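You operate a simulated robot arm through the tools that you are given. There is no shell and no other tool. Be economical: measure what you need, move in short steps, check, and stop when the job is done.

The job below is to be done with a simulated two-armed robot. You get a single attempt, and the scene is never put back.

JOB
On the spares rack, fold the grey cloth in half.

It is judged by the outcome, as a careful person would: the job done as asked, and still so three seconds after it is handed in. It fails if anything else is knocked over, pushed out of place, dropped, spilled or broken. Flat cloth is picked up by pressing the open fingertips on it (5 to 10 N) and closing them slowly along it; thin cloth reads only 2 to 8 mm in the jaws.

ROBOT AND FRAMES
Two 7-joint arms with two-finger parallel grippers on one trunk, on a base that drives. Base frame: it is fixed to the floor where the robot stands at the start and does not move with it; the origin is under the middle of the robot, x ahead of it, y to its left, z up; the surface under the hand at the start is at about z = 800. Units: mm, degrees, N and s.
The left shoulder is at the start at [50, 187, 1085], the right one opposite. With the tool pointing down near the work surface each hand reaches from about 100 to 660 mm from the robot's upright axis, wherever it stands, measured 20 degrees to its own side. Places, roughly: spares rack [600, 0, 800]. Payload 3.43 kg a hand.
The tool frame of a hand sits at the grasp point between the pads (the TCP): z along the fingers, y along the line on which they close. The tips reach 30 mm beyond it. Largest opening 94 mm; finger width 28, thickness 10; the body of the gripper, 50 by 96 mm, starts 55 mm behind the TCP.
Orientation is that of the tool frame in the base frame, as [roll, pitch, yaw] about the fixed x, y, z axes, in that order (R = Rz(yaw) Ry(pitch) Rx(roll)). With the fingers straight down and closing along the base's y, the tool's x points along the base's -x, its y along +y and its z along -z.

CONTROLS
- The arms move only by the tool send_rows. It takes "left_motion", "right_motion" or both (then of equal length, played together; a hand with none holds still); each is text: rows parted by semicolons, each of 7 numbers parted by spaces: the shift along the tool's x, y, z in mm, then the turn, a rotation vector about the tool's x, y, z in degrees, then the finger opening in mm, from 0 to 94. In form: dx dy dz rx ry rz hand; .... A call has 1 to 10 rows; each row shifts and turns the commanded pose from where the row before left it, along the tool's axes as they then stand. Rows are played at 5 a second. More than 50 mm and 8.6 degrees between two rows, or a gripper value outside its range, and nothing of the call is played. Where a pose cannot be reached the arm comes as near as it can. A force on the tool above 40 N (or 10 N above the force at the start of the call, whichever is more), or a blocked arm, ends the call early, and 0.2 s more pass. The fingers move at their own pace (about 153 mm/s each) and stop on an object; they squeeze with about 38 N. The grip force told is the motor's: it shows also when the fingers shut on nothing. Time passes only in rows, and 0.2 s behind the last, so rows that do not move let the fingers close. The reply holds the time, the measured pose of the TCP, the force on the tool along the base axes, the opening and the grip force, in the units named above and with some noise, with the torque about the TCP (base axes, N m) and any sound that the robot's microphone picked up, and new pictures: "show" is both (left out), scene, wrist or none (wrist: the cameras of the hands that moved).
- Cameras (640 x 400 px; columns grow to the right, rows downward): "scene" is now at [140.1, -21.3, 1237.4]; the picture's right is [-0.24, -0.97, 0.00], its down [-0.63, 0.15, -0.76] and it looks along [0.74, -0.18, -0.65] (base axes); focal length 275 px, centre (320, 200). "left" rides on the left gripper at [76, -14, -102] in its tool frame; the picture's right is [0.18, 0.98, 0.00], its down [-0.75, 0.14, -0.64] and it looks along [-0.63, 0.12, 0.77] (tool axes); focal length 243 px, centre (320, 200). "right" rides on the right gripper at [76, 14, -103] in its tool frame; the picture's right is [-0.18, 0.98, 0.00], its down [-0.75, -0.14, -0.64] and it looks along [-0.63, -0.12, 0.77] (tool axes); focal length 243 px, centre (320, 200). There is no depth. A picture from a camera that has moved, and an enlarged one, comes with that camera's place and axes in the base frame and with its lens.
- slide_trunk(by): slides the trunk up (or, below 0, down) by that many mm; the arms and the scene camera ride with it, the base frame stays. It gives what a move gives, with no picture.
- steer(legs): drives the robot by 1 to 6 legs, each [ahead, left, turn to the left] in mm, mm and degrees, along the robot's own axes; the way and the turn of a leg run together, so that a leg with both is an arc; at most 1500 mm and 180 degrees a leg. The arms and the cameras ride along, it lands a little off, and it stops where it bumps. It gives what a move gives, and a new picture of the scene camera.
- turn_head(pan, tilt): turns the head with the scene camera to pan (to the left, within 80 degrees either way) and tilt (down, from -29 to 69), counted from straight ahead of the robot. It gives what a move gives, and a new picture of the scene camera.
- enlarge(camera, box): a new picture of the part [left, top, right, bottom] of that camera's present view, enlarged. No time passes.
- sign_off(): hands the job in; it is judged then, once.

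Go step by step. Nothing tells you exact positions but the pictures and the camera data: compare them with the known pose of the tool, close in by small moves and look again before you grip or let go. The budget is 120 turns and 260 pictures, counting those below and the enlarged ones. Unless the task says otherwise, let go and move clear before handing in.

The tools are called as a command line: name --argument value ..., lists and objects as JSON in quotes. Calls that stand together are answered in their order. send_rows: Moves the arms, as the interface text tells. Its arguments: {"type":"object","properties":{"left_motion":{"type":"string"},"right_motion":{"type":"string"},"show":{"type":"string","enum":["both","scene","wrist","none"]}},"required":[]} The other tools are called the same way: slide_trunk (by) slides the trunk up or down; steer (legs) drives the base; turn_head (pan, tilt) turns the head that bears the scene camera; enlarge (camera, box) takes an enlarged picture of a part of a camera's view; sign_off () hands the job in.

At the start:

```text
clock: 0.0
left_tcp_pos: [397.5, 75.5, 1008.3]
left_tool_rot: [-180.0, 0.1, -179.9]
left_ft_force: [0.6, 0.2, 0.5]
left_torque: [0.01, 0.0, -0.02]
left_grip_width: 94.0
left_grip_force: 0.0
right_tcp_pos: [440.0, -344.4, 945.7]
right_tool_rot: [-179.9, 0.0, 180.0]
right_ft_force: [0.6, -0.2, 0.4]
right_torque: [-0.03, 0.0, -0.02]
right_grip_width: 93.9
right_grip_force: 0.0
trunk travel left (down, up): [-300.0, 132.0]
robot x, y, heading: [2.2, -1.9, -0.1]
head pan, tilt: [-13.8, 40.3]
```

scene: 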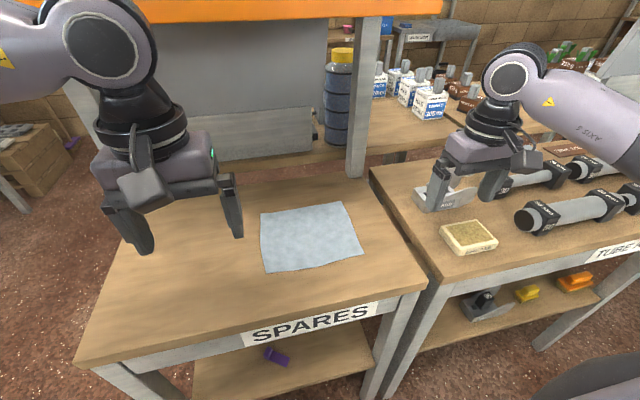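
right: 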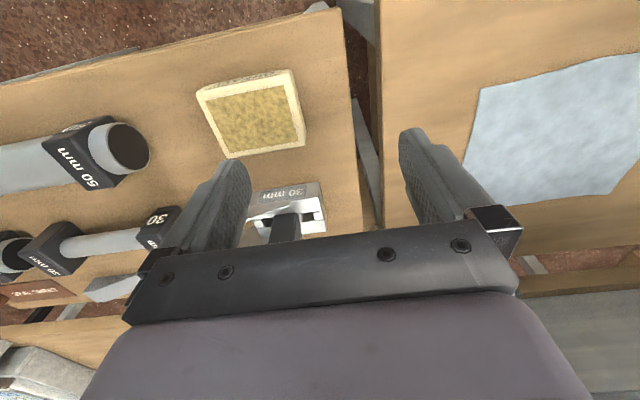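
left: 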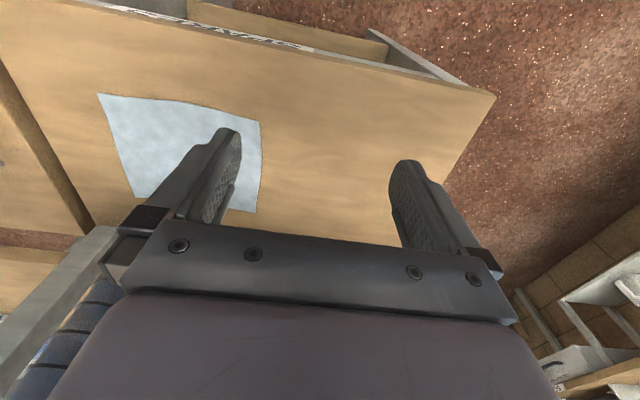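

The grey cloth lies flat on the spares rack at about x 455–620, y −190..3. I'll look down to check the table edge and the clearance before I drive a little closer.

turn_head --pan -10 --tilt 60

```text
clock: 0.8
left_tcp_pos: [396.8, 74.8, 1009.4]
left_tool_rot: [-180.0, 0.0, -179.9]
left_ft_force: [-0.2, -0.1, 1.1]
left_torque: [-0.04, 0.01, 0.03]
left_grip_width: 93.7
left_grip_force: 0.0
right_tcp_pos: [439.2, -343.5, 944.8]
right_tool_rot: [-180.0, 0.0, 180.0]
right_ft_force: [-0.1, -0.2, 0.7]
right_torque: [-0.01, 0.01, 0.02]
right_grip_width: 93.9
right_grip_force: 0.0
trunk travel left (down, up): [-300.0, 132.0]
robot x, y, heading: [3.6, 1.6, -0.2]
head pan, tilt: [-10.0, 60.0]
camera scene: at [123.4, -12.7, 1211.2], right [-0.17, -0.98, 0.0], down [-0.85, 0.15, -0.5], along [0.49, -0.09, -0.87], focal length 275 px, centre (320, 200)
```

scene: 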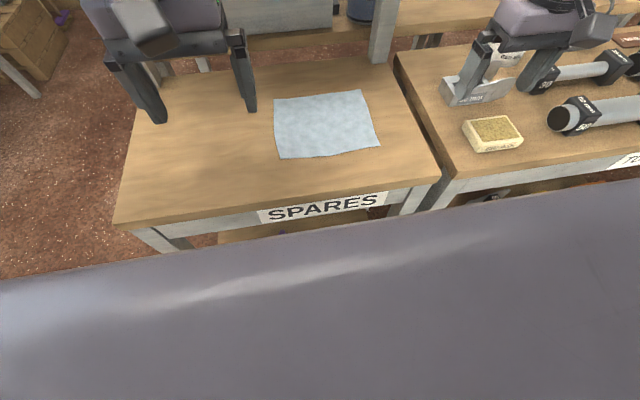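

Both views put the cloth at x 455–622 and y −191..2. The robot's body is close to the table, so I won't drive. I'll bring both hands above the far corners and test the reach.

send_rows --left_motion "-41.6 -18.6 14 0 0 0 50; -41.6 -18.6 14 0 0 0 50; -41.6 -18.6 14 0 0 0 50; -41.6 -18.6 14 0 0 0 50; -41.6 -18.6 14 0 0 0 50; 0 0 0 0 0 0 50" --right_motion "-32.2 34.4 0 0 0 0 50; -32.2 34.4 0 0 0 0 50; -32.2 34.4 0 0 0 0 50; -32.2 34.4 0 0 0 0 50; -32.2 34.4 0 0 0 0 50; 0 0 0 0 0 0 50" --show "both"

```text
clock: 2.2
left_tcp_pos: [576.3, -6.7, 939.1]
left_tool_rot: [-180.0, 0.0, -179.7]
left_ft_force: [-0.2, 1.0, 0.0]
left_torque: [-0.01, -0.01, 0.01]
left_grip_width: 50.1
left_grip_force: 0.1
left hand out of reach, approached as far as the arm can: row 5
right_tcp_pos: [600.3, -173.5, 945.5]
right_tool_rot: [180.0, 0.2, -180.0]
right_ft_force: [-0.1, -0.1, 0.8]
right_torque: [-0.01, 0.02, -0.02]
right_grip_width: 49.7
right_grip_force: 0.1
trunk travel left (down, up): [-300.0, 132.0]
robot x, y, heading: [3.9, 3.2, -0.1]
head pan, tilt: [-10.0, 60.0]
camera scene: at [123.2, -12.8, 1211.1], right [-0.17, -0.98, 0.0], down [-0.85, 0.15, -0.5], along [0.49, -0.09, -0.87], focal length 275 px, centre (320, 200)
camera right: at [524.5, -158.2, 1049.2], right [0.18, 0.98, 0.0], down [0.75, -0.14, 0.64], along [0.63, -0.12, -0.77], focal length 243 px, centre (320, 200)
camera left: at [499.4, -20.9, 1043.1], right [-0.19, 0.98, 0.0], down [0.75, 0.15, 0.64], along [0.63, 0.12, -0.77], focal length 243 px, centre (320, 200)
```

scene: 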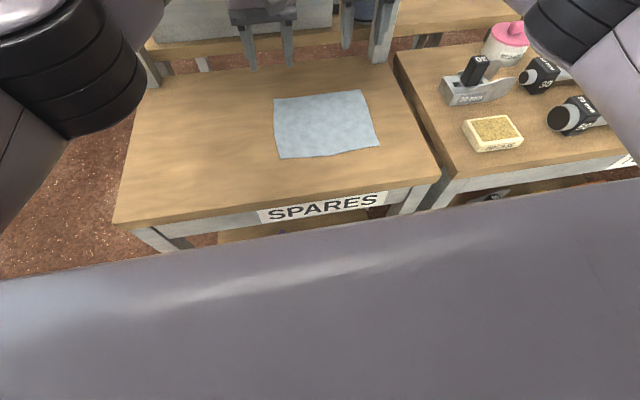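
right: 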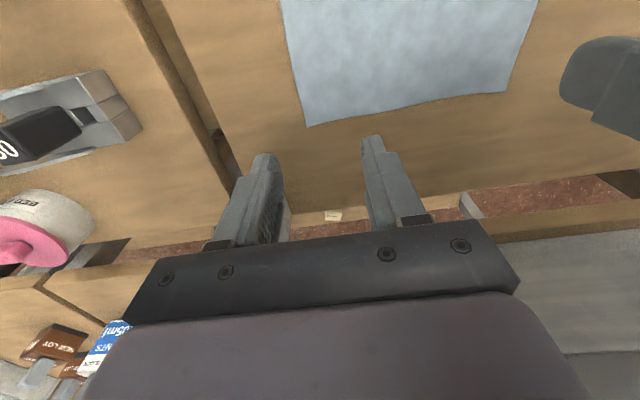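
left: 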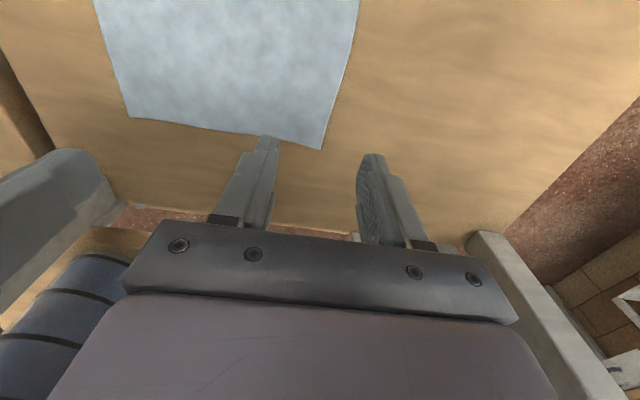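

The left arm can't reach the far edge with the tool straight down, so I'll fold from near to far: grip the near corners straight down and tilt the tools out when laying the cloth down. Next I'll bring both hands over the near corners.

send_rows --left_motion "27 -4 15 0 0 0 26; 27 -4 15 0 0 0 26; 27 -4 15 0 0 0 26; 27 -3 14 0 0 0 26; 0 0 0 0 0 0 26" --right_motion "33 2 16 0 0 0 26; 33 2 16 0 0 0 26; 33 2 16 0 0 0 26; 33 2 16 0 0 0 26; 0 0 0 0 0 0 26" --show "both"

```text
clock: 3.4
left_tcp_pos: [466.4, -23.4, 879.9]
left_tool_rot: [180.0, 0.0, -179.9]
left_ft_force: [0.6, 0.6, -1.1]
left_torque: [0.02, 0.02, 0.01]
left_grip_width: 26.0
left_grip_force: 0.1
right_tcp_pos: [467.1, -163.8, 884.2]
right_tool_rot: [-180.0, 0.0, 179.8]
right_ft_force: [-0.4, -0.2, 0.4]
right_torque: [-0.02, 0.01, 0.0]
right_grip_width: 25.9
right_grip_force: 0.0
trunk travel left (down, up): [-300.0, 132.0]
robot x, y, heading: [0.4, 0.0, -0.2]
head pan, tilt: [-10.0, 60.0]
camera scene: at [123.3, -12.7, 1211.1], right [-0.17, -0.98, 0.0], down [-0.85, 0.15, -0.5], along [0.49, -0.09, -0.87], focal length 275 px, centre (320, 200)
camera right: at [390.7, -149.1, 987.0], right [0.19, 0.98, 0.0], down [0.75, -0.14, 0.64], along [0.63, -0.12, -0.77], focal length 243 px, centre (320, 200)
camera left: at [390.7, -37.9, 983.3], right [-0.19, 0.98, 0.0], down [0.75, 0.14, 0.64], along [0.63, 0.12, -0.77], focal length 243 px, centre (320, 200)
```

scene: 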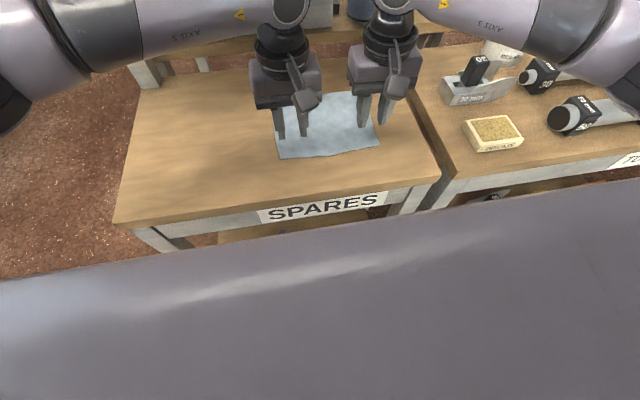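
right: 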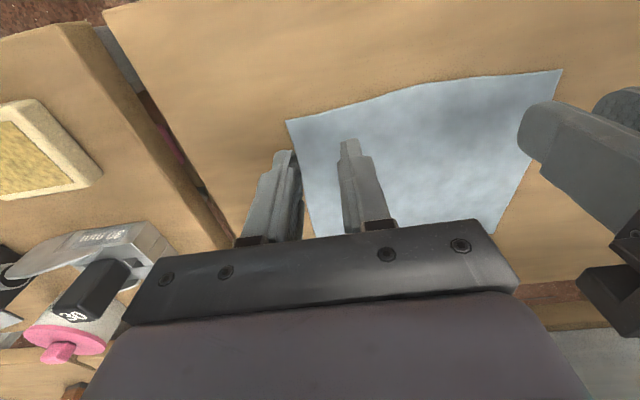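
left: 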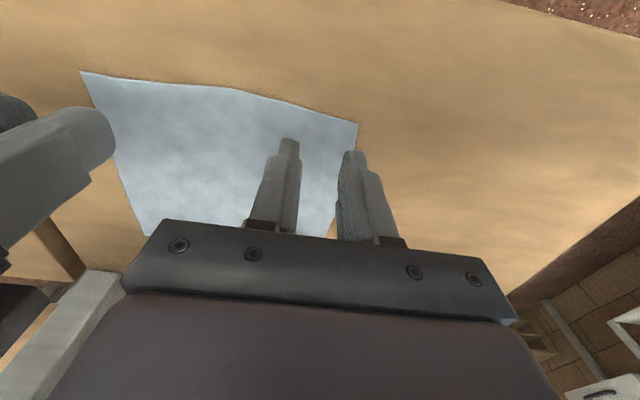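

The wrist views put the near corners at about (460, 5) and (460, −189), so the hands are well placed. I'll shift slightly inward and go down to just above the cloth.

send_rows --left_motion "-6 2 20 0 0 0 26; 0 0 18 0 0 0 26; 0 0 6 0 0 0 26; 0 0 0 0 0 0 26" --right_motion "-6 0 22 0 0 0 26; 0 0 20 0 0 0 26; 0 0 6 0 0 0 26; 0 0 0 0 0 0 26" --show "wrist"

```text
clock: 4.4
left_tcp_pos: [471.7, -22.3, 835.8]
left_tool_rot: [-180.0, 0.0, -179.9]
left_ft_force: [-0.1, -0.6, -0.4]
left_torque: [0.02, 0.01, -0.02]
left_grip_width: 25.7
left_grip_force: 0.1
right_tcp_pos: [474.5, -163.5, 834.3]
right_tool_rot: [-180.0, 0.1, -180.0]
right_ft_force: [-0.2, 0.9, 0.4]
right_torque: [0.02, -0.02, 0.01]
right_grip_width: 26.0
right_grip_force: 0.0
trunk travel left (down, up): [-300.0, 132.0]
robot x, y, heading: [0.7, -4.3, -0.3]
head pan, tilt: [-10.0, 60.0]
camera right: at [398.3, -149.2, 937.5], right [0.18, 0.98, 0.0], down [0.75, -0.14, 0.64], along [0.63, -0.12, -0.77], focal length 243 px, centre (320, 200)
camera left: at [396.2, -36.1, 938.8], right [-0.19, 0.98, 0.0], down [0.75, 0.14, 0.64], along [0.63, 0.12, -0.77], focal length 243 px, centre (320, 200)
```

right: 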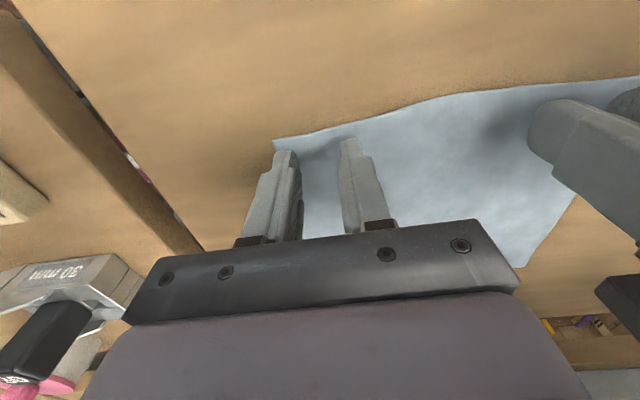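
left: 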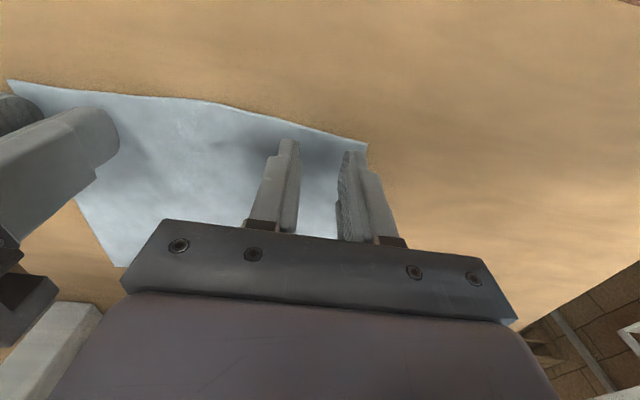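

The fingertips are over both corners, so I'll lower in small steps until they touch.

send_rows --left_motion "0 0 3 0 0 0 26; 0 0 1.5 0 0 0 26; 0 0 0 0 0 0 26" --right_motion "0 0 2 0 0 0 26; 0 0 1 0 0 0 26; 0 0 0 0 0 0 26" --show "none"

```text
clock: 5.2
left_tcp_pos: [472.1, -22.6, 831.6]
left_tool_rot: [180.0, 0.0, -180.0]
left_ft_force: [-0.8, -0.7, 0.1]
left_torque: [-0.01, 0.03, 0.03]
left_grip_width: 26.1
left_grip_force: 0.2
right_tcp_pos: [474.8, -164.1, 831.0]
right_tool_rot: [180.0, 0.0, -180.0]
right_ft_force: [-0.9, 0.2, 3.2]
right_torque: [-0.05, 0.02, -0.03]
right_grip_width: 26.2
right_grip_force: 0.0
trunk travel left (down, up): [-300.0, 132.0]
robot x, y, heading: [1.4, -0.5, -0.1]
head pan, tilt: [-10.0, 60.0]
```

The right hand is touching at about 3 N and the left is nearly down. I'll press a little further.

send_rows --left_motion "0 0 1 0 0 0 26; 0 0 0.7 0 0 0 26; 0 0 0 0 0 0 26" --right_motion "0 0 0.5 0 0 0 26; 0 0 0.3 0 0 0 26; 0 0 0 0 0 0 26" --show "none"

```text
clock: 6.0
left_tcp_pos: [473.3, -22.5, 831.4]
left_tool_rot: [180.0, 0.1, -179.9]
left_ft_force: [0.8, 0.4, 5.0]
left_torque: [0.08, -0.01, -0.05]
left_grip_width: 26.2
left_grip_force: 0.0
right_tcp_pos: [473.5, -163.9, 831.1]
right_tool_rot: [180.0, 0.2, 179.9]
right_ft_force: [0.7, -1.8, 7.0]
right_torque: [-0.05, 0.01, 0.01]
right_grip_width: 26.1
right_grip_force: 0.1
trunk travel left (down, up): [-300.0, 132.0]
robot x, y, heading: [-1.6, 4.4, -0.1]
head pan, tilt: [-10.0, 60.0]
```

Both hands press with about 5–7 N. I'll add a touch on the left and close both slowly along the cloth.

send_rows --left_motion "0 0 0.4 0 0 0 26; 0 0 0 0 0 0 23; 0 0 0 0 0 0 20; 0 0 0 0 0 0 17; 0 0 0 0 0 0 14; 0 0 0 0 0 0 11; 0 0 0 0 0 0 8; 0 0 0 0 0 0 5; 0 0 0 0 0 0 2; 0 0 0 0 0 0 0" --right_motion "0 0 0.1 0 0 0 26; 0 0 0 0 0 0 23; 0 0 0 0 0 0 20; 0 0 0 0 0 0 17; 0 0 0 0 0 0 14; 0 0 0 0 0 0 11; 0 0 0 0 0 0 8; 0 0 0 0 0 0 5; 0 0 0 0 0 0 2; 0 0 0 0 0 0 0" --show "wrist"

```text
clock: 8.2
left_tcp_pos: [471.9, -24.5, 831.7]
left_tool_rot: [-179.8, 0.0, 180.0]
left_ft_force: [0.9, -15.4, 8.8]
left_torque: [-0.48, -0.02, 0.08]
left_grip_width: 2.1
left_grip_force: 36.7
right_tcp_pos: [474.4, -161.2, 831.9]
right_tool_rot: [179.7, 0.1, -179.7]
right_ft_force: [-1.6, 18.2, 3.8]
right_torque: [0.55, 0.01, -0.03]
right_grip_width: 2.3
right_grip_force: 36.5
trunk travel left (down, up): [-300.0, 132.0]
robot x, y, heading: [-0.6, -0.3, 0.1]
head pan, tilt: [-10.0, 60.0]
camera right: at [397.3, -147.4, 934.8], right [0.18, 0.98, 0.0], down [0.75, -0.14, 0.64], along [0.63, -0.11, -0.77], focal length 243 px, centre (320, 200)
camera left: at [395.5, -37.4, 934.4], right [-0.18, 0.98, -0.01], down [0.75, 0.14, 0.64], along [0.63, 0.11, -0.77], focal length 243 px, centre (320, 200)
```

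right: 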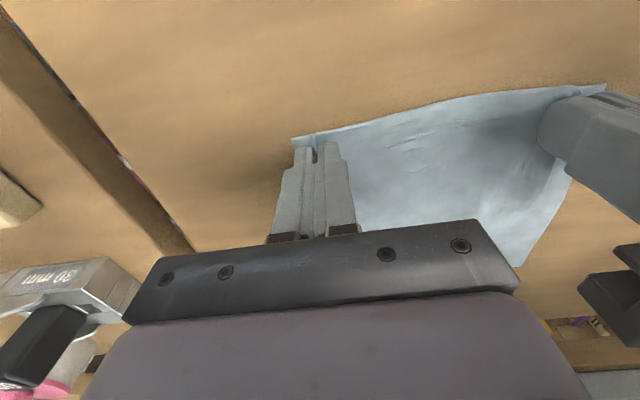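
left: 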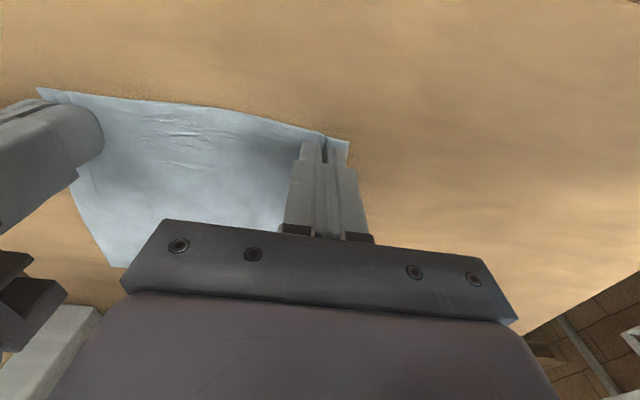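

Both corners are gripped, with some tension between the hands. I'll ease the hands together a little and lift along the first part of the arc.

send_rows --left_motion "0 -3 -4 0 0 0 0; -4 0 -14 0 0 0 0; -8 0 -14 0 0 0 0; -14 0 -14 0 0 0 0; 0 0 0 0 0 0 0" --right_motion "0 3 -4 0 0 0 0; -4 0 -14 0 0 0 0; -8 0 -14 0 0 0 0; -14 0 -14 0 0 0 0; 0 0 0 0 0 0 0" --show "both"

```text
clock: 9.4
left_tcp_pos: [499.8, -25.7, 876.0]
left_tool_rot: [-180.0, 0.1, -179.9]
left_ft_force: [-0.1, -11.4, 0.3]
left_torque: [-0.34, -0.01, 0.04]
left_grip_width: 2.1
left_grip_force: 36.5
right_tcp_pos: [501.0, -161.6, 876.8]
right_tool_rot: [-180.0, 0.0, 180.0]
right_ft_force: [-0.9, 12.9, 0.4]
right_torque: [0.35, 0.02, -0.03]
right_grip_width: 2.1
right_grip_force: 37.0
trunk travel left (down, up): [-300.0, 132.0]
robot x, y, heading: [-0.3, 3.1, 0.1]
head pan, tilt: [-10.0, 60.0]
camera scene: at [123.3, -12.7, 1211.1], right [-0.17, -0.98, 0.0], down [-0.85, 0.15, -0.5], along [0.49, -0.09, -0.87], focal length 275 px, centre (320, 200)
camera right: at [424.4, -147.2, 980.7], right [0.18, 0.98, 0.0], down [0.75, -0.14, 0.64], along [0.63, -0.12, -0.77], focal length 243 px, centre (320, 200)
camera left: at [423.5, -40.1, 978.5], right [-0.19, 0.98, 0.0], down [0.75, 0.14, 0.64], along [0.63, 0.12, -0.77], focal length 243 px, centre (320, 200)
```

scene: 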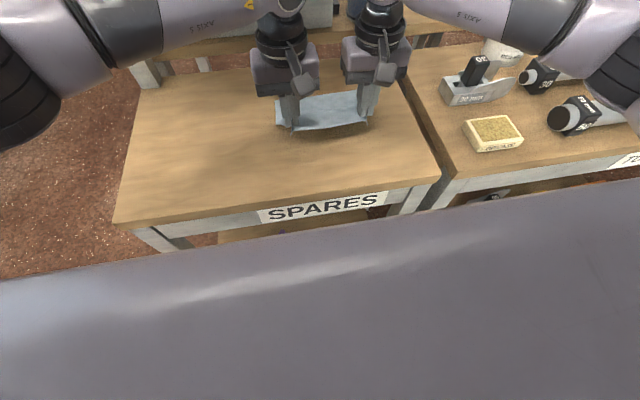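
right: 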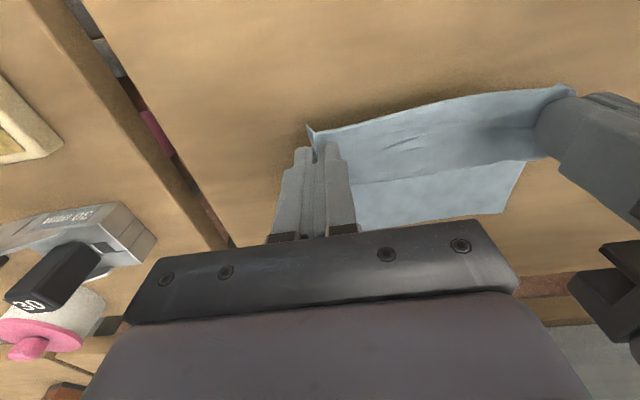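
left: 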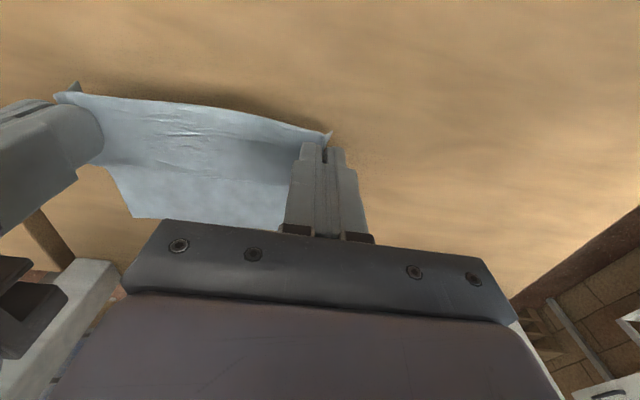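

The lift went well and the cloth is folding up. I'll go on over the arc, tilting the tools outward as they go.

send_rows --left_motion "-12.5 -2 -13.5 0 -4 0 0; -18.1 -1 -1.5 0 -4 0 0; -17.5 0 4.9 0 -4 0 0; -12.8 0 11.4 0 -4 0 0; -9 0 15.7 0 -4 0 0; 0 0 0 0 0 0 0" --right_motion "-12.5 2 -13.5 0 -4 0 0; -18.1 1 -1.5 0 -4 0 0; -17.5 0 4.9 0 -4 0 0; -12.8 0 11.4 0 -4 0 0; -9 0 15.7 0 -4 0 0; 0 0 0 0 0 0 0" --show "both"

```text
clock: 10.8
left_tcp_pos: [574.2, -28.2, 867.1]
left_tool_rot: [180.0, 20.2, -179.9]
left_ft_force: [-0.7, 0.3, 0.4]
left_torque: [0.02, 0.0, 0.02]
left_grip_width: 2.0
left_grip_force: 37.0
right_tcp_pos: [576.9, -158.3, 869.7]
right_tool_rot: [-180.0, 20.2, 179.9]
right_ft_force: [0.0, -1.2, 0.4]
right_torque: [0.0, 0.04, -0.01]
right_grip_width: 1.6
right_grip_force: 36.3
trunk travel left (down, up): [-300.0, 132.0]
robot x, y, heading: [1.6, 1.9, 0.1]
head pan, tilt: [-10.0, 60.0]
camera scene: at [123.3, -12.7, 1211.1], right [-0.17, -0.98, 0.0], down [-0.85, 0.15, -0.5], along [0.49, -0.09, -0.87], focal length 275 px, centre (320, 200)
camera right: at [470.3, -143.2, 940.5], right [0.17, 0.98, 0.06], down [0.49, -0.14, 0.86], along [0.86, -0.12, -0.5], focal length 243 px, centre (320, 200)
camera left: at [467.7, -43.4, 938.3], right [-0.17, 0.98, -0.06], down [0.49, 0.14, 0.86], along [0.86, 0.12, -0.5], focal length 243 px, centre (320, 200)
```

scene: 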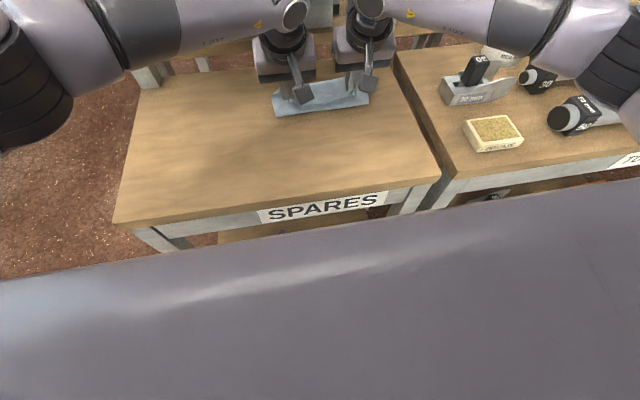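
right: 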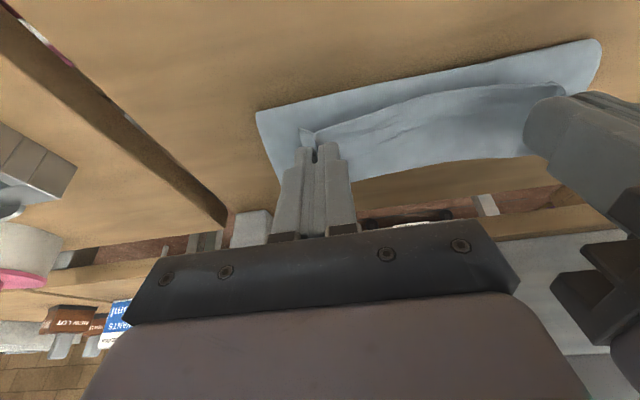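
left: 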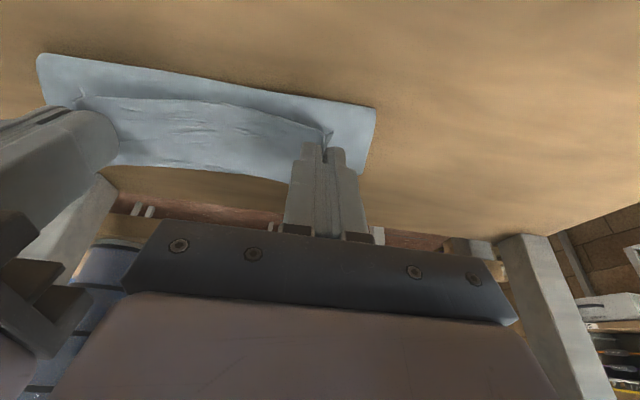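

The hands are nearly over the far edge. I'll look closely at how the layers lie before I put it down.

enlarge --camera "right" --box '[220, 20, 640, 260]'

enlarge --camera "scene" --box '[240, 50, 400, 150]'

```text
1.52 times, centred on (430, 140) of right
camera zoom: at [470.3, -143.2, 940.5], right [0.17, 0.98, 0.06], down [0.49, -0.14, 0.86], along [0.86, -0.12, -0.5], focal length 370 px, centre (152, 291)
```

zoom: 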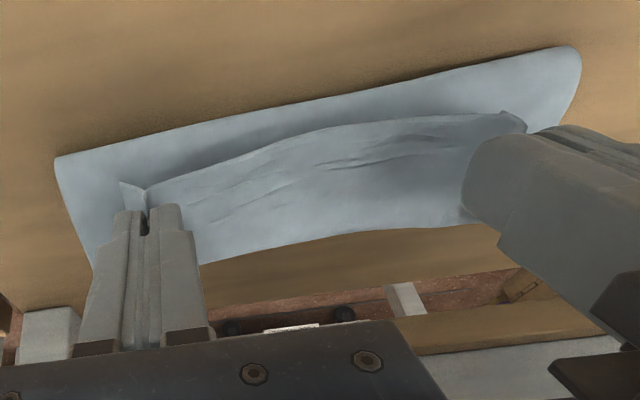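

```text
4.00 times, centred on (320, 100) of scene
camera zoom: at [123.3, -12.7, 1211.1], right [-0.17, -0.98, 0.0], down [-0.85, 0.15, -0.5], along [0.49, -0.09, -0.87], focal length 1099 px, centre (320, 600)
```

zoom: 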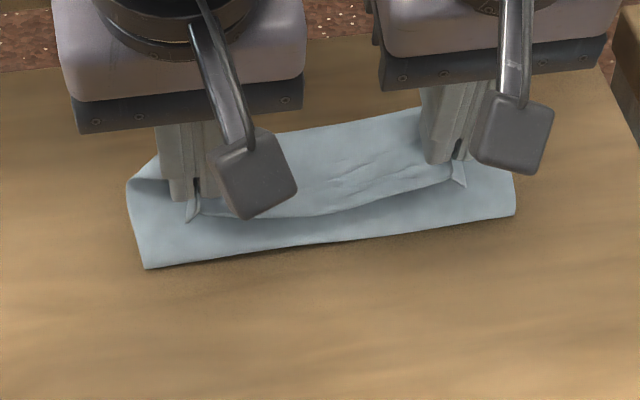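

The free edge is still facing the robot because the grip was about 28 mm deep, so laying it down now would give a Z-fold. I'll bring the cloth back along the same path and grip again with only about 9 mm of overlap.

send_rows --left_motion "6.9 0 -16.3 0 4 0 0; 12 0 -12.3 0 4 0 0; 17.1 0 -6 0 4 0 0; 18.1 1 0.3 0 4 0 0; 13.9 2 13 0 4 0 0; 14 0 14 0 0 0 0; 10 1 16 0 0 0 0; 7 1 11 0 0 0 0; 0 0 0 0 0 0 0" --right_motion "6.9 0 -16.3 0 4 0 0; 12 0 -12.3 0 4 0 0; 17.1 0 -6 0 4 0 0; 18.1 -1 0.3 0 4 0 0; 13.9 -2 13 0 4 0 0; 14 0 14 0 0 0 0; 10 -1 16 0 0 0 0; 7 -1 11 0 0 0 0; 0 0 0 0 0 0 0" --show "both"

```text
clock: 12.8
left_tcp_pos: [466.6, -25.4, 834.7]
left_tool_rot: [-179.6, 0.0, 180.0]
left_ft_force: [0.3, -16.0, 0.4]
left_torque: [-0.49, -0.06, 0.11]
left_grip_width: 1.8
left_grip_force: 36.3
right_tcp_pos: [470.7, -162.3, 834.5]
right_tool_rot: [179.8, 0.0, -179.9]
right_ft_force: [0.1, 16.5, -0.3]
right_torque: [0.45, 0.03, -0.02]
right_grip_width: 2.0
right_grip_force: 37.0
trunk travel left (down, up): [-300.0, 132.0]
robot x, y, heading: [-2.1, 1.1, -0.0]
head pan, tilt: [-10.0, 60.0]
camera scene: at [123.3, -12.7, 1211.1], right [-0.17, -0.98, 0.0], down [-0.85, 0.15, -0.5], along [0.49, -0.09, -0.87], focal length 275 px, centre (320, 200)
camera right: at [393.8, -148.3, 938.2], right [0.18, 0.98, 0.0], down [0.75, -0.14, 0.64], along [0.63, -0.11, -0.77], focal length 243 px, centre (320, 200)
camera left: at [391.4, -39.1, 937.7], right [-0.18, 0.98, 0.0], down [0.75, 0.14, 0.64], along [0.63, 0.11, -0.77], focal length 243 px, centre (320, 200)
```

scene: 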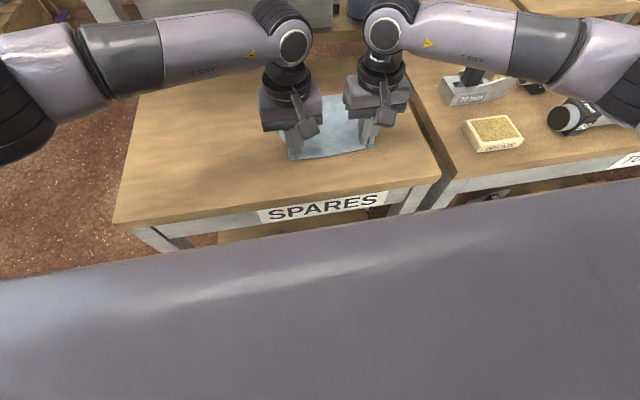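
right: 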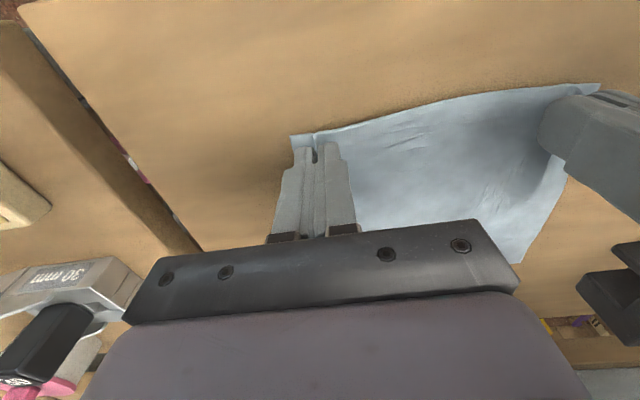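
left: 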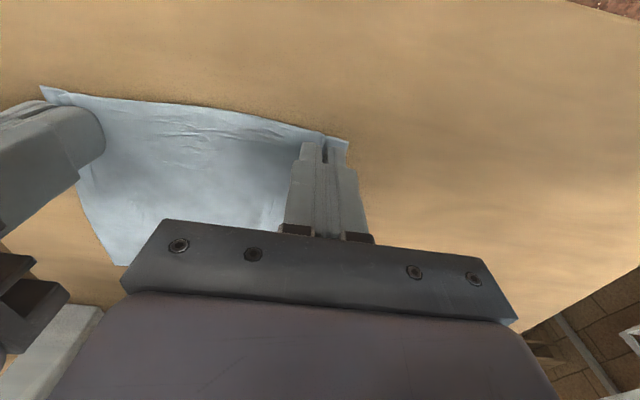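

The cloth is back and flat. I'll release it, lift a little, and look at the near edge.

send_rows --left_motion "0 -2 1 0 0 0 6; 0 0 0 0 0 0 16; 0 0 0 0 0 0 28; 0 0 -10 0 0 0 28; 0 0 -20 0 0 0 26; 10 0 0 0 0 0 26; 0 0 0 0 0 0 26" --right_motion "0 2 1 0 0 0 6; 0 0 0 0 0 0 16; 0 0 0 0 0 0 28; 0 0 -10 0 0 0 28; 0 0 -20 0 0 0 26; 10 0 0 0 0 0 26; 0 0 0 0 0 0 26" --show "both"

```text
clock: 14.4
left_tcp_pos: [458.0, -26.8, 864.9]
left_tool_rot: [180.0, -0.1, -179.9]
left_ft_force: [-1.3, 0.0, 0.0]
left_torque: [-0.01, 0.0, -0.01]
left_grip_width: 26.1
left_grip_force: 0.0
right_tcp_pos: [460.7, -161.2, 863.8]
right_tool_rot: [-180.0, 0.0, 179.9]
right_ft_force: [0.1, -0.4, -0.6]
right_torque: [-0.03, -0.02, 0.0]
right_grip_width: 25.9
right_grip_force: 0.0
trunk travel left (down, up): [-300.0, 132.0]
robot x, y, heading: [0.3, -1.1, -0.3]
head pan, tilt: [-10.0, 60.0]
camera scene: at [123.4, -12.7, 1211.1], right [-0.17, -0.98, 0.0], down [-0.85, 0.15, -0.5], along [0.49, -0.09, -0.87], focal length 275 px, centre (320, 200)
camera right: at [383.9, -145.5, 967.6], right [0.18, 0.98, 0.0], down [0.75, -0.14, 0.64], along [0.63, -0.12, -0.77], focal length 243 px, centre (320, 200)
camera left: at [381.5, -39.8, 967.3], right [-0.19, 0.98, 0.0], down [0.75, 0.14, 0.64], along [0.63, 0.12, -0.77], focal length 243 px, centre (320, 200)
```

scene: 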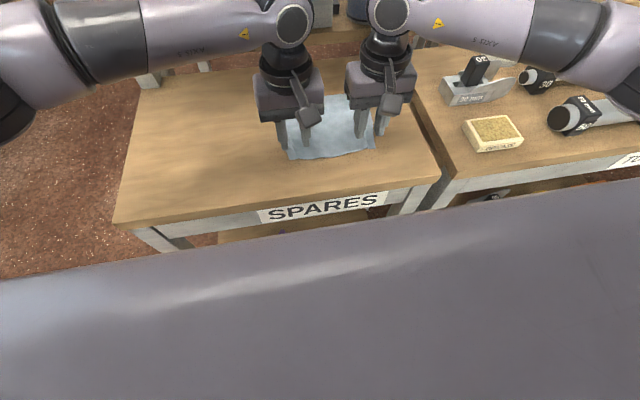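
right: 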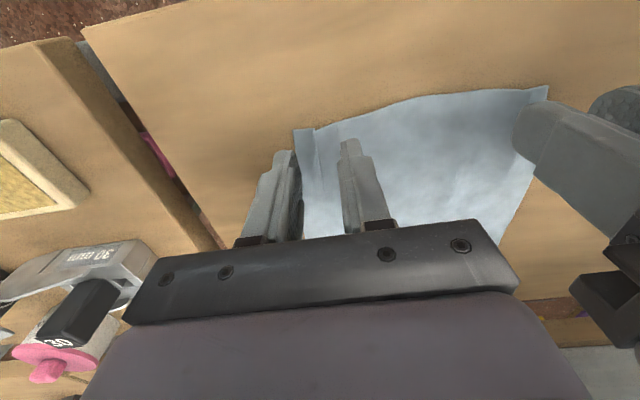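
left: 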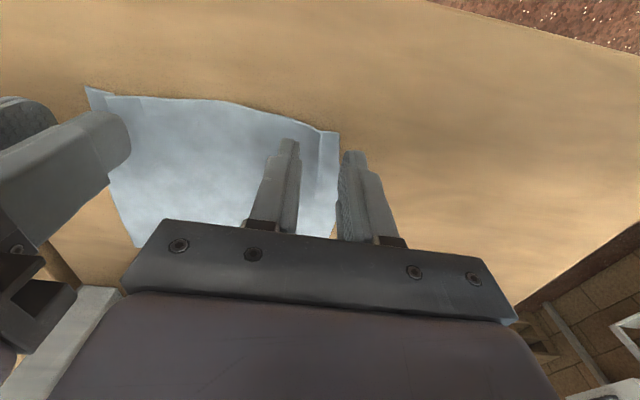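

The old pinch ridges are still there at y ≈ −162 and −24, and the near edge is at x ≈ 453. I'll regrip on those ridges with the fingers overlapping the cloth by only about 9 mm.

send_rows --left_motion "10 1.5 0 0 0 0 18; 0 0 15 0 0 0 18; 0 0 15 0 0 0 18; 0 0 2 0 0 0 18; 0 0 0 0 0 0 18" --right_motion "12 -0.5 0 0 0 0 18; 0 0 15 0 0 0 18; 0 0 15 0 0 0 18; 0 0 1 0 0 0 18; 0 0 0 0 0 0 18" --show "wrist"

```text
clock: 15.6
left_tcp_pos: [449.0, -23.9, 832.5]
left_tool_rot: [180.0, 0.0, -179.8]
left_ft_force: [-0.3, -0.1, -0.7]
left_torque: [0.0, 0.01, 0.01]
left_grip_width: 18.1
left_grip_force: 0.0
right_tcp_pos: [447.9, -161.5, 832.7]
right_tool_rot: [180.0, 0.1, 180.0]
right_ft_force: [-0.2, 0.7, 0.9]
right_torque: [0.03, 0.02, 0.04]
right_grip_width: 17.8
right_grip_force: 0.0
trunk travel left (down, up): [-300.0, 132.0]
robot x, y, heading: [0.2, 1.9, 0.0]
head pan, tilt: [-10.0, 60.0]
camera right: at [371.5, -146.8, 935.6], right [0.18, 0.98, 0.0], down [0.75, -0.14, 0.64], along [0.63, -0.12, -0.77], focal length 243 px, centre (320, 200)
camera left: at [372.6, -38.5, 935.1], right [-0.19, 0.98, 0.0], down [0.75, 0.14, 0.64], along [0.63, 0.12, -0.77], focal length 243 px, centre (320, 200)
```

right: 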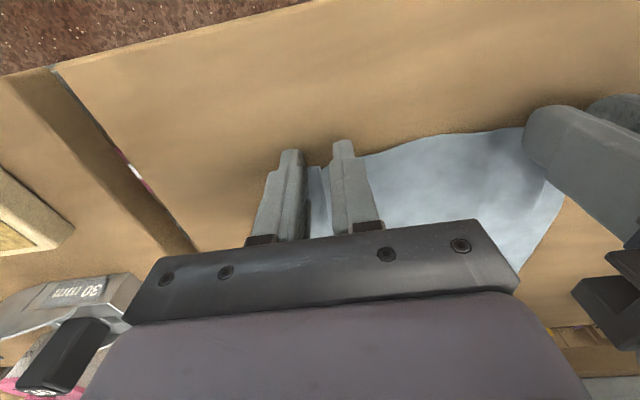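
left: 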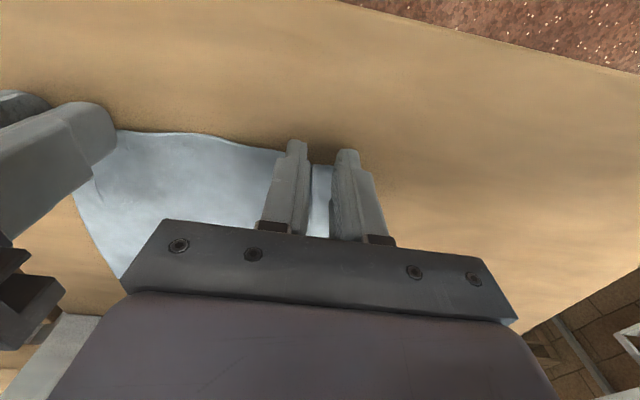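

The overlap is about 7–9 mm. I'll add 2–3 mm and then press down.

send_rows --left_motion "-2 0 0 0 0 0 18; 0 0 1 0 0 0 18; 0 0 1 0 0 0 18; 0 0 0 0 0 0 18" --right_motion "-3.5 0 0 0 0 0 18; 0 0 1.2 0 0 0 18; 0 0 1 0 0 0 18; 0 0 0 0 0 0 18" --show "none"

```text
clock: 16.6
left_tcp_pos: [450.4, -24.0, 831.2]
left_tool_rot: [-180.0, 0.1, -179.9]
left_ft_force: [-0.8, -0.5, 4.0]
left_torque: [0.0, -0.07, 0.02]
left_grip_width: 18.0
left_grip_force: 0.2
right_tcp_pos: [451.2, -161.7, 832.0]
right_tool_rot: [179.9, 0.1, 179.9]
right_ft_force: [-1.6, 0.6, 3.1]
right_torque: [-0.04, -0.02, -0.06]
right_grip_width: 18.2
right_grip_force: 0.0
trunk travel left (down, up): [-300.0, 132.0]
robot x, y, heading: [-1.9, -0.0, -0.2]
head pan, tilt: [-10.0, 60.0]
```

Contact is light on both sides. I'll press a little more and close slowly.

send_rows --left_motion "0 0 0.8 0 0 0 18; 0 0 0 0 0 0 16; 0 0 0 0 0 0 14; 0 0 0 0 0 0 12; 0 0 0 0 0 0 10; 0 0 0 0 0 0 7; 0 0 0 0 0 0 4; 0 0 0 0 0 0 1; 0 0 0 0 0 0 0" --right_motion "0 0 1 0 0 0 18; 0 0 0 0 0 0 16; 0 0 0 0 0 0 14; 0 0 0 0 0 0 12; 0 0 0 0 0 0 10; 0 0 0 0 0 0 7; 0 0 0 0 0 0 4; 0 0 0 0 0 0 1; 0 0 0 0 0 0 0" --show "wrist"

```text
clock: 18.6
left_tcp_pos: [448.8, -24.4, 831.9]
left_tool_rot: [-179.9, 0.2, -179.9]
left_ft_force: [1.7, -7.0, 18.2]
left_torque: [-0.23, -0.22, -0.01]
left_grip_width: 1.7
left_grip_force: 36.4
right_tcp_pos: [449.9, -159.8, 830.0]
right_tool_rot: [180.0, 0.2, -179.9]
right_ft_force: [0.6, 7.7, 10.9]
right_torque: [0.21, -0.09, 0.05]
right_grip_width: 1.8
right_grip_force: 36.6
trunk travel left (down, up): [-300.0, 132.0]
robot x, y, heading: [-2.6, 1.7, 0.2]
head pan, tilt: [-10.0, 60.0]
camera right: at [373.9, -146.1, 934.3], right [0.18, 0.98, 0.0], down [0.75, -0.14, 0.64], along [0.63, -0.12, -0.77], focal length 243 px, centre (320, 200)
camera left: at [372.9, -38.6, 934.0], right [-0.19, 0.98, 0.0], down [0.75, 0.14, 0.64], along [0.63, 0.12, -0.76], focal length 243 px, centre (320, 200)
```

right: 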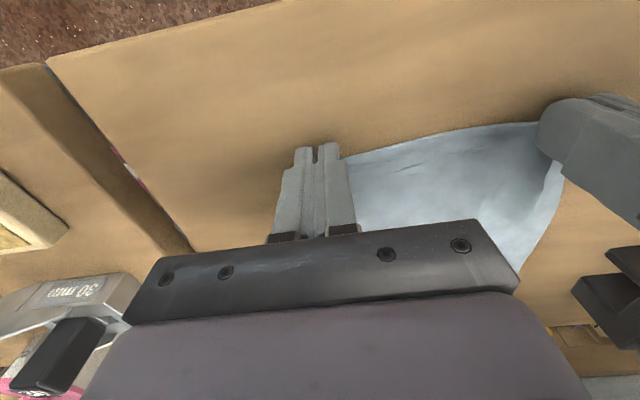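
left: 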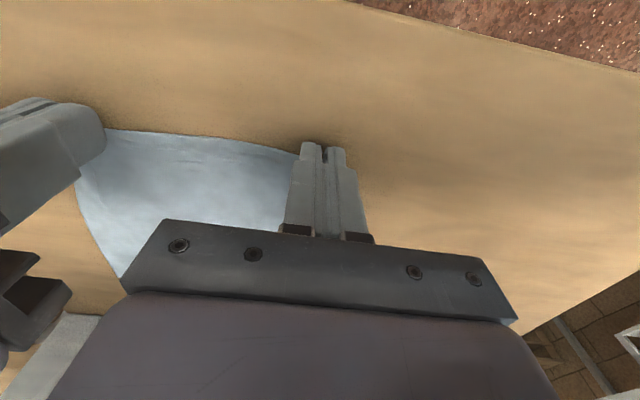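

Both edges are pinched with a short overlap. I'll carry it along the arc to just past the fold line with the tools upright.

send_rows --left_motion "-6 -1 -20 0 0 0 0; -8 -1 -18 0 0 0 0; -14 -1 -18 0 0 0 0; -20 0 -13 0 0 0 0; -24 0 -5 0 0 0 0; -24 0 2 0 0 0 0; 0 0 0 0 0 0 0" --right_motion "-6 1 -20 0 0 0 0; -8 1 -18 0 0 0 0; -14 1 -18 0 0 0 0; -20 0 -13 0 0 0 0; -24 0 -5 0 0 0 0; -24 0 2 0 0 0 0; 0 0 0 0 0 0 0" --show "both"

```text
clock: 20.2
left_tcp_pos: [547.4, -26.5, 901.2]
left_tool_rot: [179.9, 0.0, 179.9]
left_ft_force: [-0.5, -1.0, -0.3]
left_torque: [-0.04, -0.03, -0.01]
left_grip_width: 1.3
left_grip_force: 36.3
right_tcp_pos: [548.4, -159.5, 902.9]
right_tool_rot: [179.9, -0.1, 179.9]
right_ft_force: [0.3, 1.9, -0.5]
right_torque: [0.05, -0.03, -0.02]
right_grip_width: 1.8
right_grip_force: 37.0
trunk travel left (down, up): [-300.0, 132.0]
robot x, y, heading: [0.3, 0.4, 0.1]
head pan, tilt: [-10.0, 60.0]
camera scene: at [123.3, -12.6, 1211.1], right [-0.17, -0.98, 0.0], down [-0.85, 0.15, -0.5], along [0.49, -0.09, -0.87], focal length 275 px, centre (320, 200)
camera right: at [471.6, -143.8, 1006.6], right [0.18, 0.98, 0.0], down [0.75, -0.14, 0.64], along [0.63, -0.12, -0.77], focal length 243 px, centre (320, 200)
camera left: at [469.9, -40.8, 1004.1], right [-0.18, 0.98, 0.0], down [0.75, 0.14, 0.64], along [0.63, 0.12, -0.77], focal length 243 px, centre (320, 200)
```

scene: 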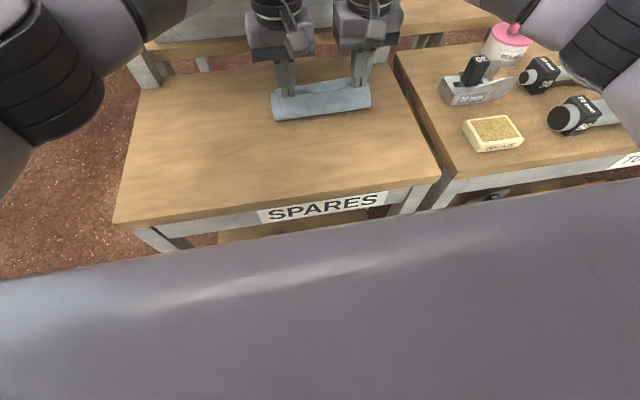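
right: 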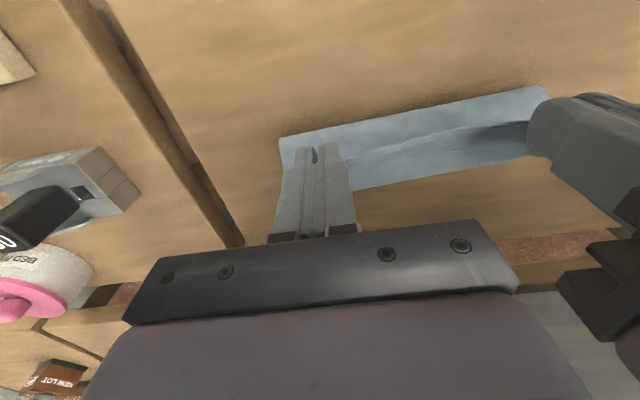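
left: 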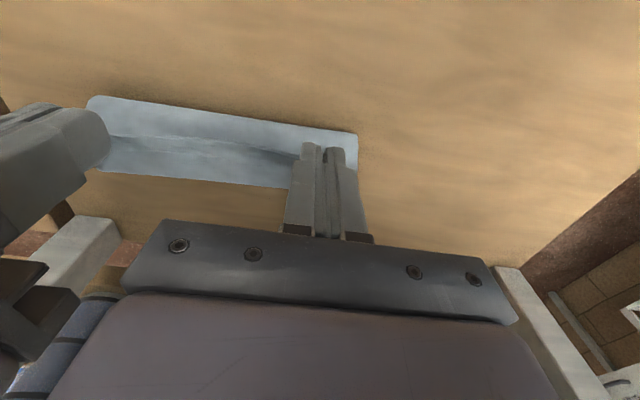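

The cloth hangs cleanly with just a short lip, and its far edge is at x ≈ 630. I'll go on down towards the far edge, tilting for reach.

send_rows --left_motion "-14.9 0 4.8 0 -4 0 0; -14.4 0 9.9 0 -4 0 0; -11.2 0 14.8 0 -4 0 0; -4.5 0 17.5 0 -4 0 0; -0.1 0 14.8 0 -4 0 0; 0 0 0 0 0 0 0" --right_motion "-14.9 0 4.8 0 -4 0 0; -14.4 0 9.9 0 -4 0 0; -11.2 0 14.8 0 -4 0 0; -4.5 0 17.5 0 -4 0 0; -0.1 0 14.8 0 -4 0 0; 0 0 0 0 0 0 0" --show "both"

```text
clock: 21.6
left_tcp_pos: [601.9, -25.9, 842.6]
left_tool_rot: [180.0, 20.1, -179.9]
left_ft_force: [1.4, -2.1, 0.2]
left_torque: [-0.05, -0.02, -0.05]
left_grip_width: 1.5
left_grip_force: 36.4
right_tcp_pos: [602.5, -157.9, 844.3]
right_tool_rot: [180.0, 20.1, -180.0]
right_ft_force: [0.0, 1.6, 0.8]
right_torque: [0.01, 0.01, 0.02]
right_grip_width: 2.1
right_grip_force: 36.8
trunk travel left (down, up): [-300.0, 132.0]
robot x, y, heading: [1.4, -3.9, 0.1]
head pan, tilt: [-10.0, 60.0]
camera scene: at [123.3, -12.7, 1211.1], right [-0.17, -0.98, 0.0], down [-0.85, 0.15, -0.5], along [0.49, -0.09, -0.87], focal length 275 px, centre (320, 200)
camera right: at [495.7, -144.0, 914.9], right [0.17, 0.98, 0.06], down [0.49, -0.14, 0.86], along [0.86, -0.12, -0.5], focal length 243 px, centre (320, 200)
camera left: at [494.8, -40.5, 914.7], right [-0.17, 0.98, -0.06], down [0.49, 0.14, 0.86], along [0.86, 0.12, -0.5], focal length 243 px, centre (320, 200)
```

scene: 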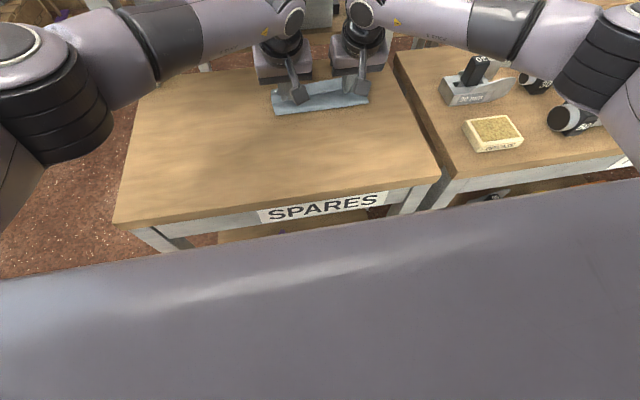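
right: 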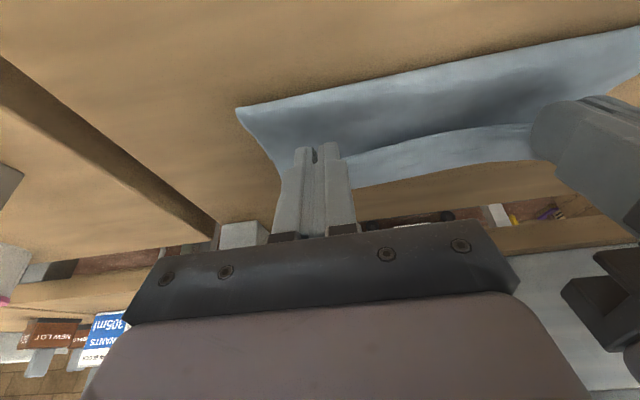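
left: 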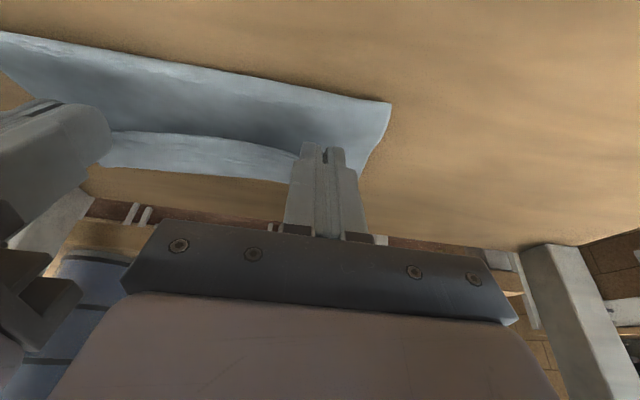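

The stiff pinch ridge makes the cloth run on forward and double back again. I'll lay it back once more, then grip with the hands turned 90° so the fingers close across the edge and the cloth can hinge freely at the tips.

send_rows --left_motion "-2.5 0 -15.6 0 4 0 0; 3.3 0 -17.8 0 4 0 0; 10.1 0 -15.5 0 4 0 0; 13.6 0 -10.9 0 4 0 0; 14.5 0 -5.8 0 4 0 0; 24 0 2 0 0 0 0; 24 0 5 0 0 0 0; 20 1 13 0 0 0 0; 14 1 18 0 0 0 0; 8 1 18 0 0 0 0" --right_motion "-2.5 0 -15.6 0 4 0 0; 3.3 0 -17.8 0 4 0 0; 10.1 0 -15.5 0 4 0 0; 13.6 0 -10.9 0 4 0 0; 14.5 0 -5.8 0 4 0 0; 24 0 2 0 0 0 0; 24 0 5 0 0 0 0; 20 -1 13 0 0 0 0; 14 -1 18 0 0 0 0; 8 -1 18 0 0 0 0" --show "none"

send_rows --left_motion "8 0 7 0 0 0 0; 6 0 3 0 0 0 0; 4 0 0 0 0 0 0; 0 0 0 0 0 0 0" --right_motion "8 0 7 0 0 0 0; 6 0 3 0 0 0 0; 4 0 0 0 0 0 0; 0 0 0 0 0 0 0" --show "both"

```text
clock: 23.8
left_tcp_pos: [457.8, -24.8, 847.1]
left_tool_rot: [-179.9, 0.1, -180.0]
left_ft_force: [1.1, -8.3, 0.1]
left_torque: [-0.26, -0.03, -0.02]
left_grip_width: 1.7
left_grip_force: 36.4
right_tcp_pos: [458.4, -161.7, 847.9]
right_tool_rot: [179.9, 0.0, -179.8]
right_ft_force: [0.0, 9.2, 0.2]
right_torque: [0.24, 0.01, 0.09]
right_grip_width: 1.6
right_grip_force: 36.0
trunk travel left (down, up): [-300.0, 132.0]
robot x, y, heading: [2.7, 0.2, 0.2]
head pan, tilt: [-10.0, 60.0]
```

```text
clock: 24.8
left_tcp_pos: [438.6, -25.1, 836.3]
left_tool_rot: [-179.9, 0.1, -179.9]
left_ft_force: [0.2, -9.5, 0.3]
left_torque: [-0.28, -0.02, -0.02]
left_grip_width: 1.6
left_grip_force: 37.0
right_tcp_pos: [442.2, -162.7, 837.6]
right_tool_rot: [180.0, 0.0, 179.9]
right_ft_force: [-0.5, 8.7, -0.4]
right_torque: [0.26, 0.01, 0.09]
right_grip_width: 1.8
right_grip_force: 36.4
trunk travel left (down, up): [-300.0, 132.0]
robot x, y, heading: [-0.8, 1.5, 0.0]
head pan, tilt: [-10.0, 60.0]
camera scene: at [123.3, -12.7, 1211.1], right [-0.17, -0.98, 0.0], down [-0.85, 0.15, -0.5], along [0.49, -0.09, -0.87], focal length 275 px, centre (320, 200)
camera right: at [365.1, -147.0, 940.3], right [0.18, 0.98, 0.0], down [0.75, -0.14, 0.64], along [0.63, -0.12, -0.77], focal length 243 px, centre (320, 200)
camera left: at [363.1, -39.1, 939.9], right [-0.19, 0.98, 0.0], down [0.75, 0.14, 0.64], along [0.63, 0.12, -0.77], focal length 243 px, centre (320, 200)
```

scene: 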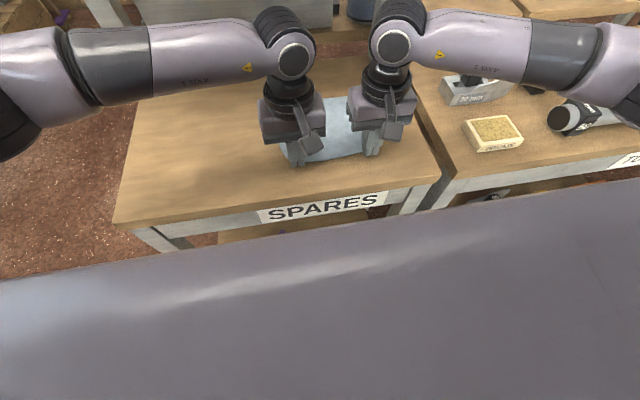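
right: 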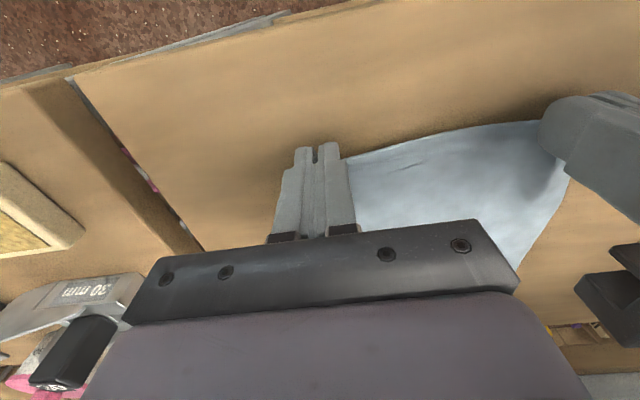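
left: 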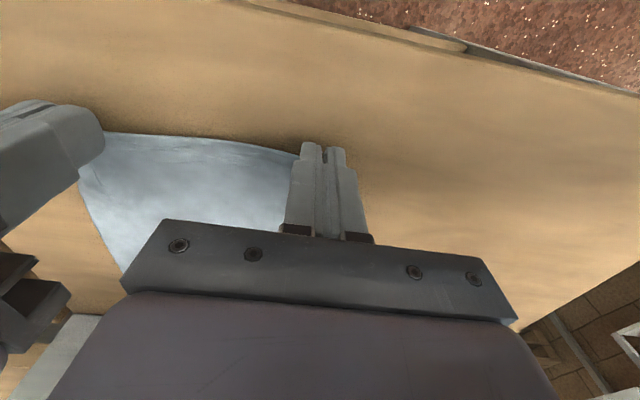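

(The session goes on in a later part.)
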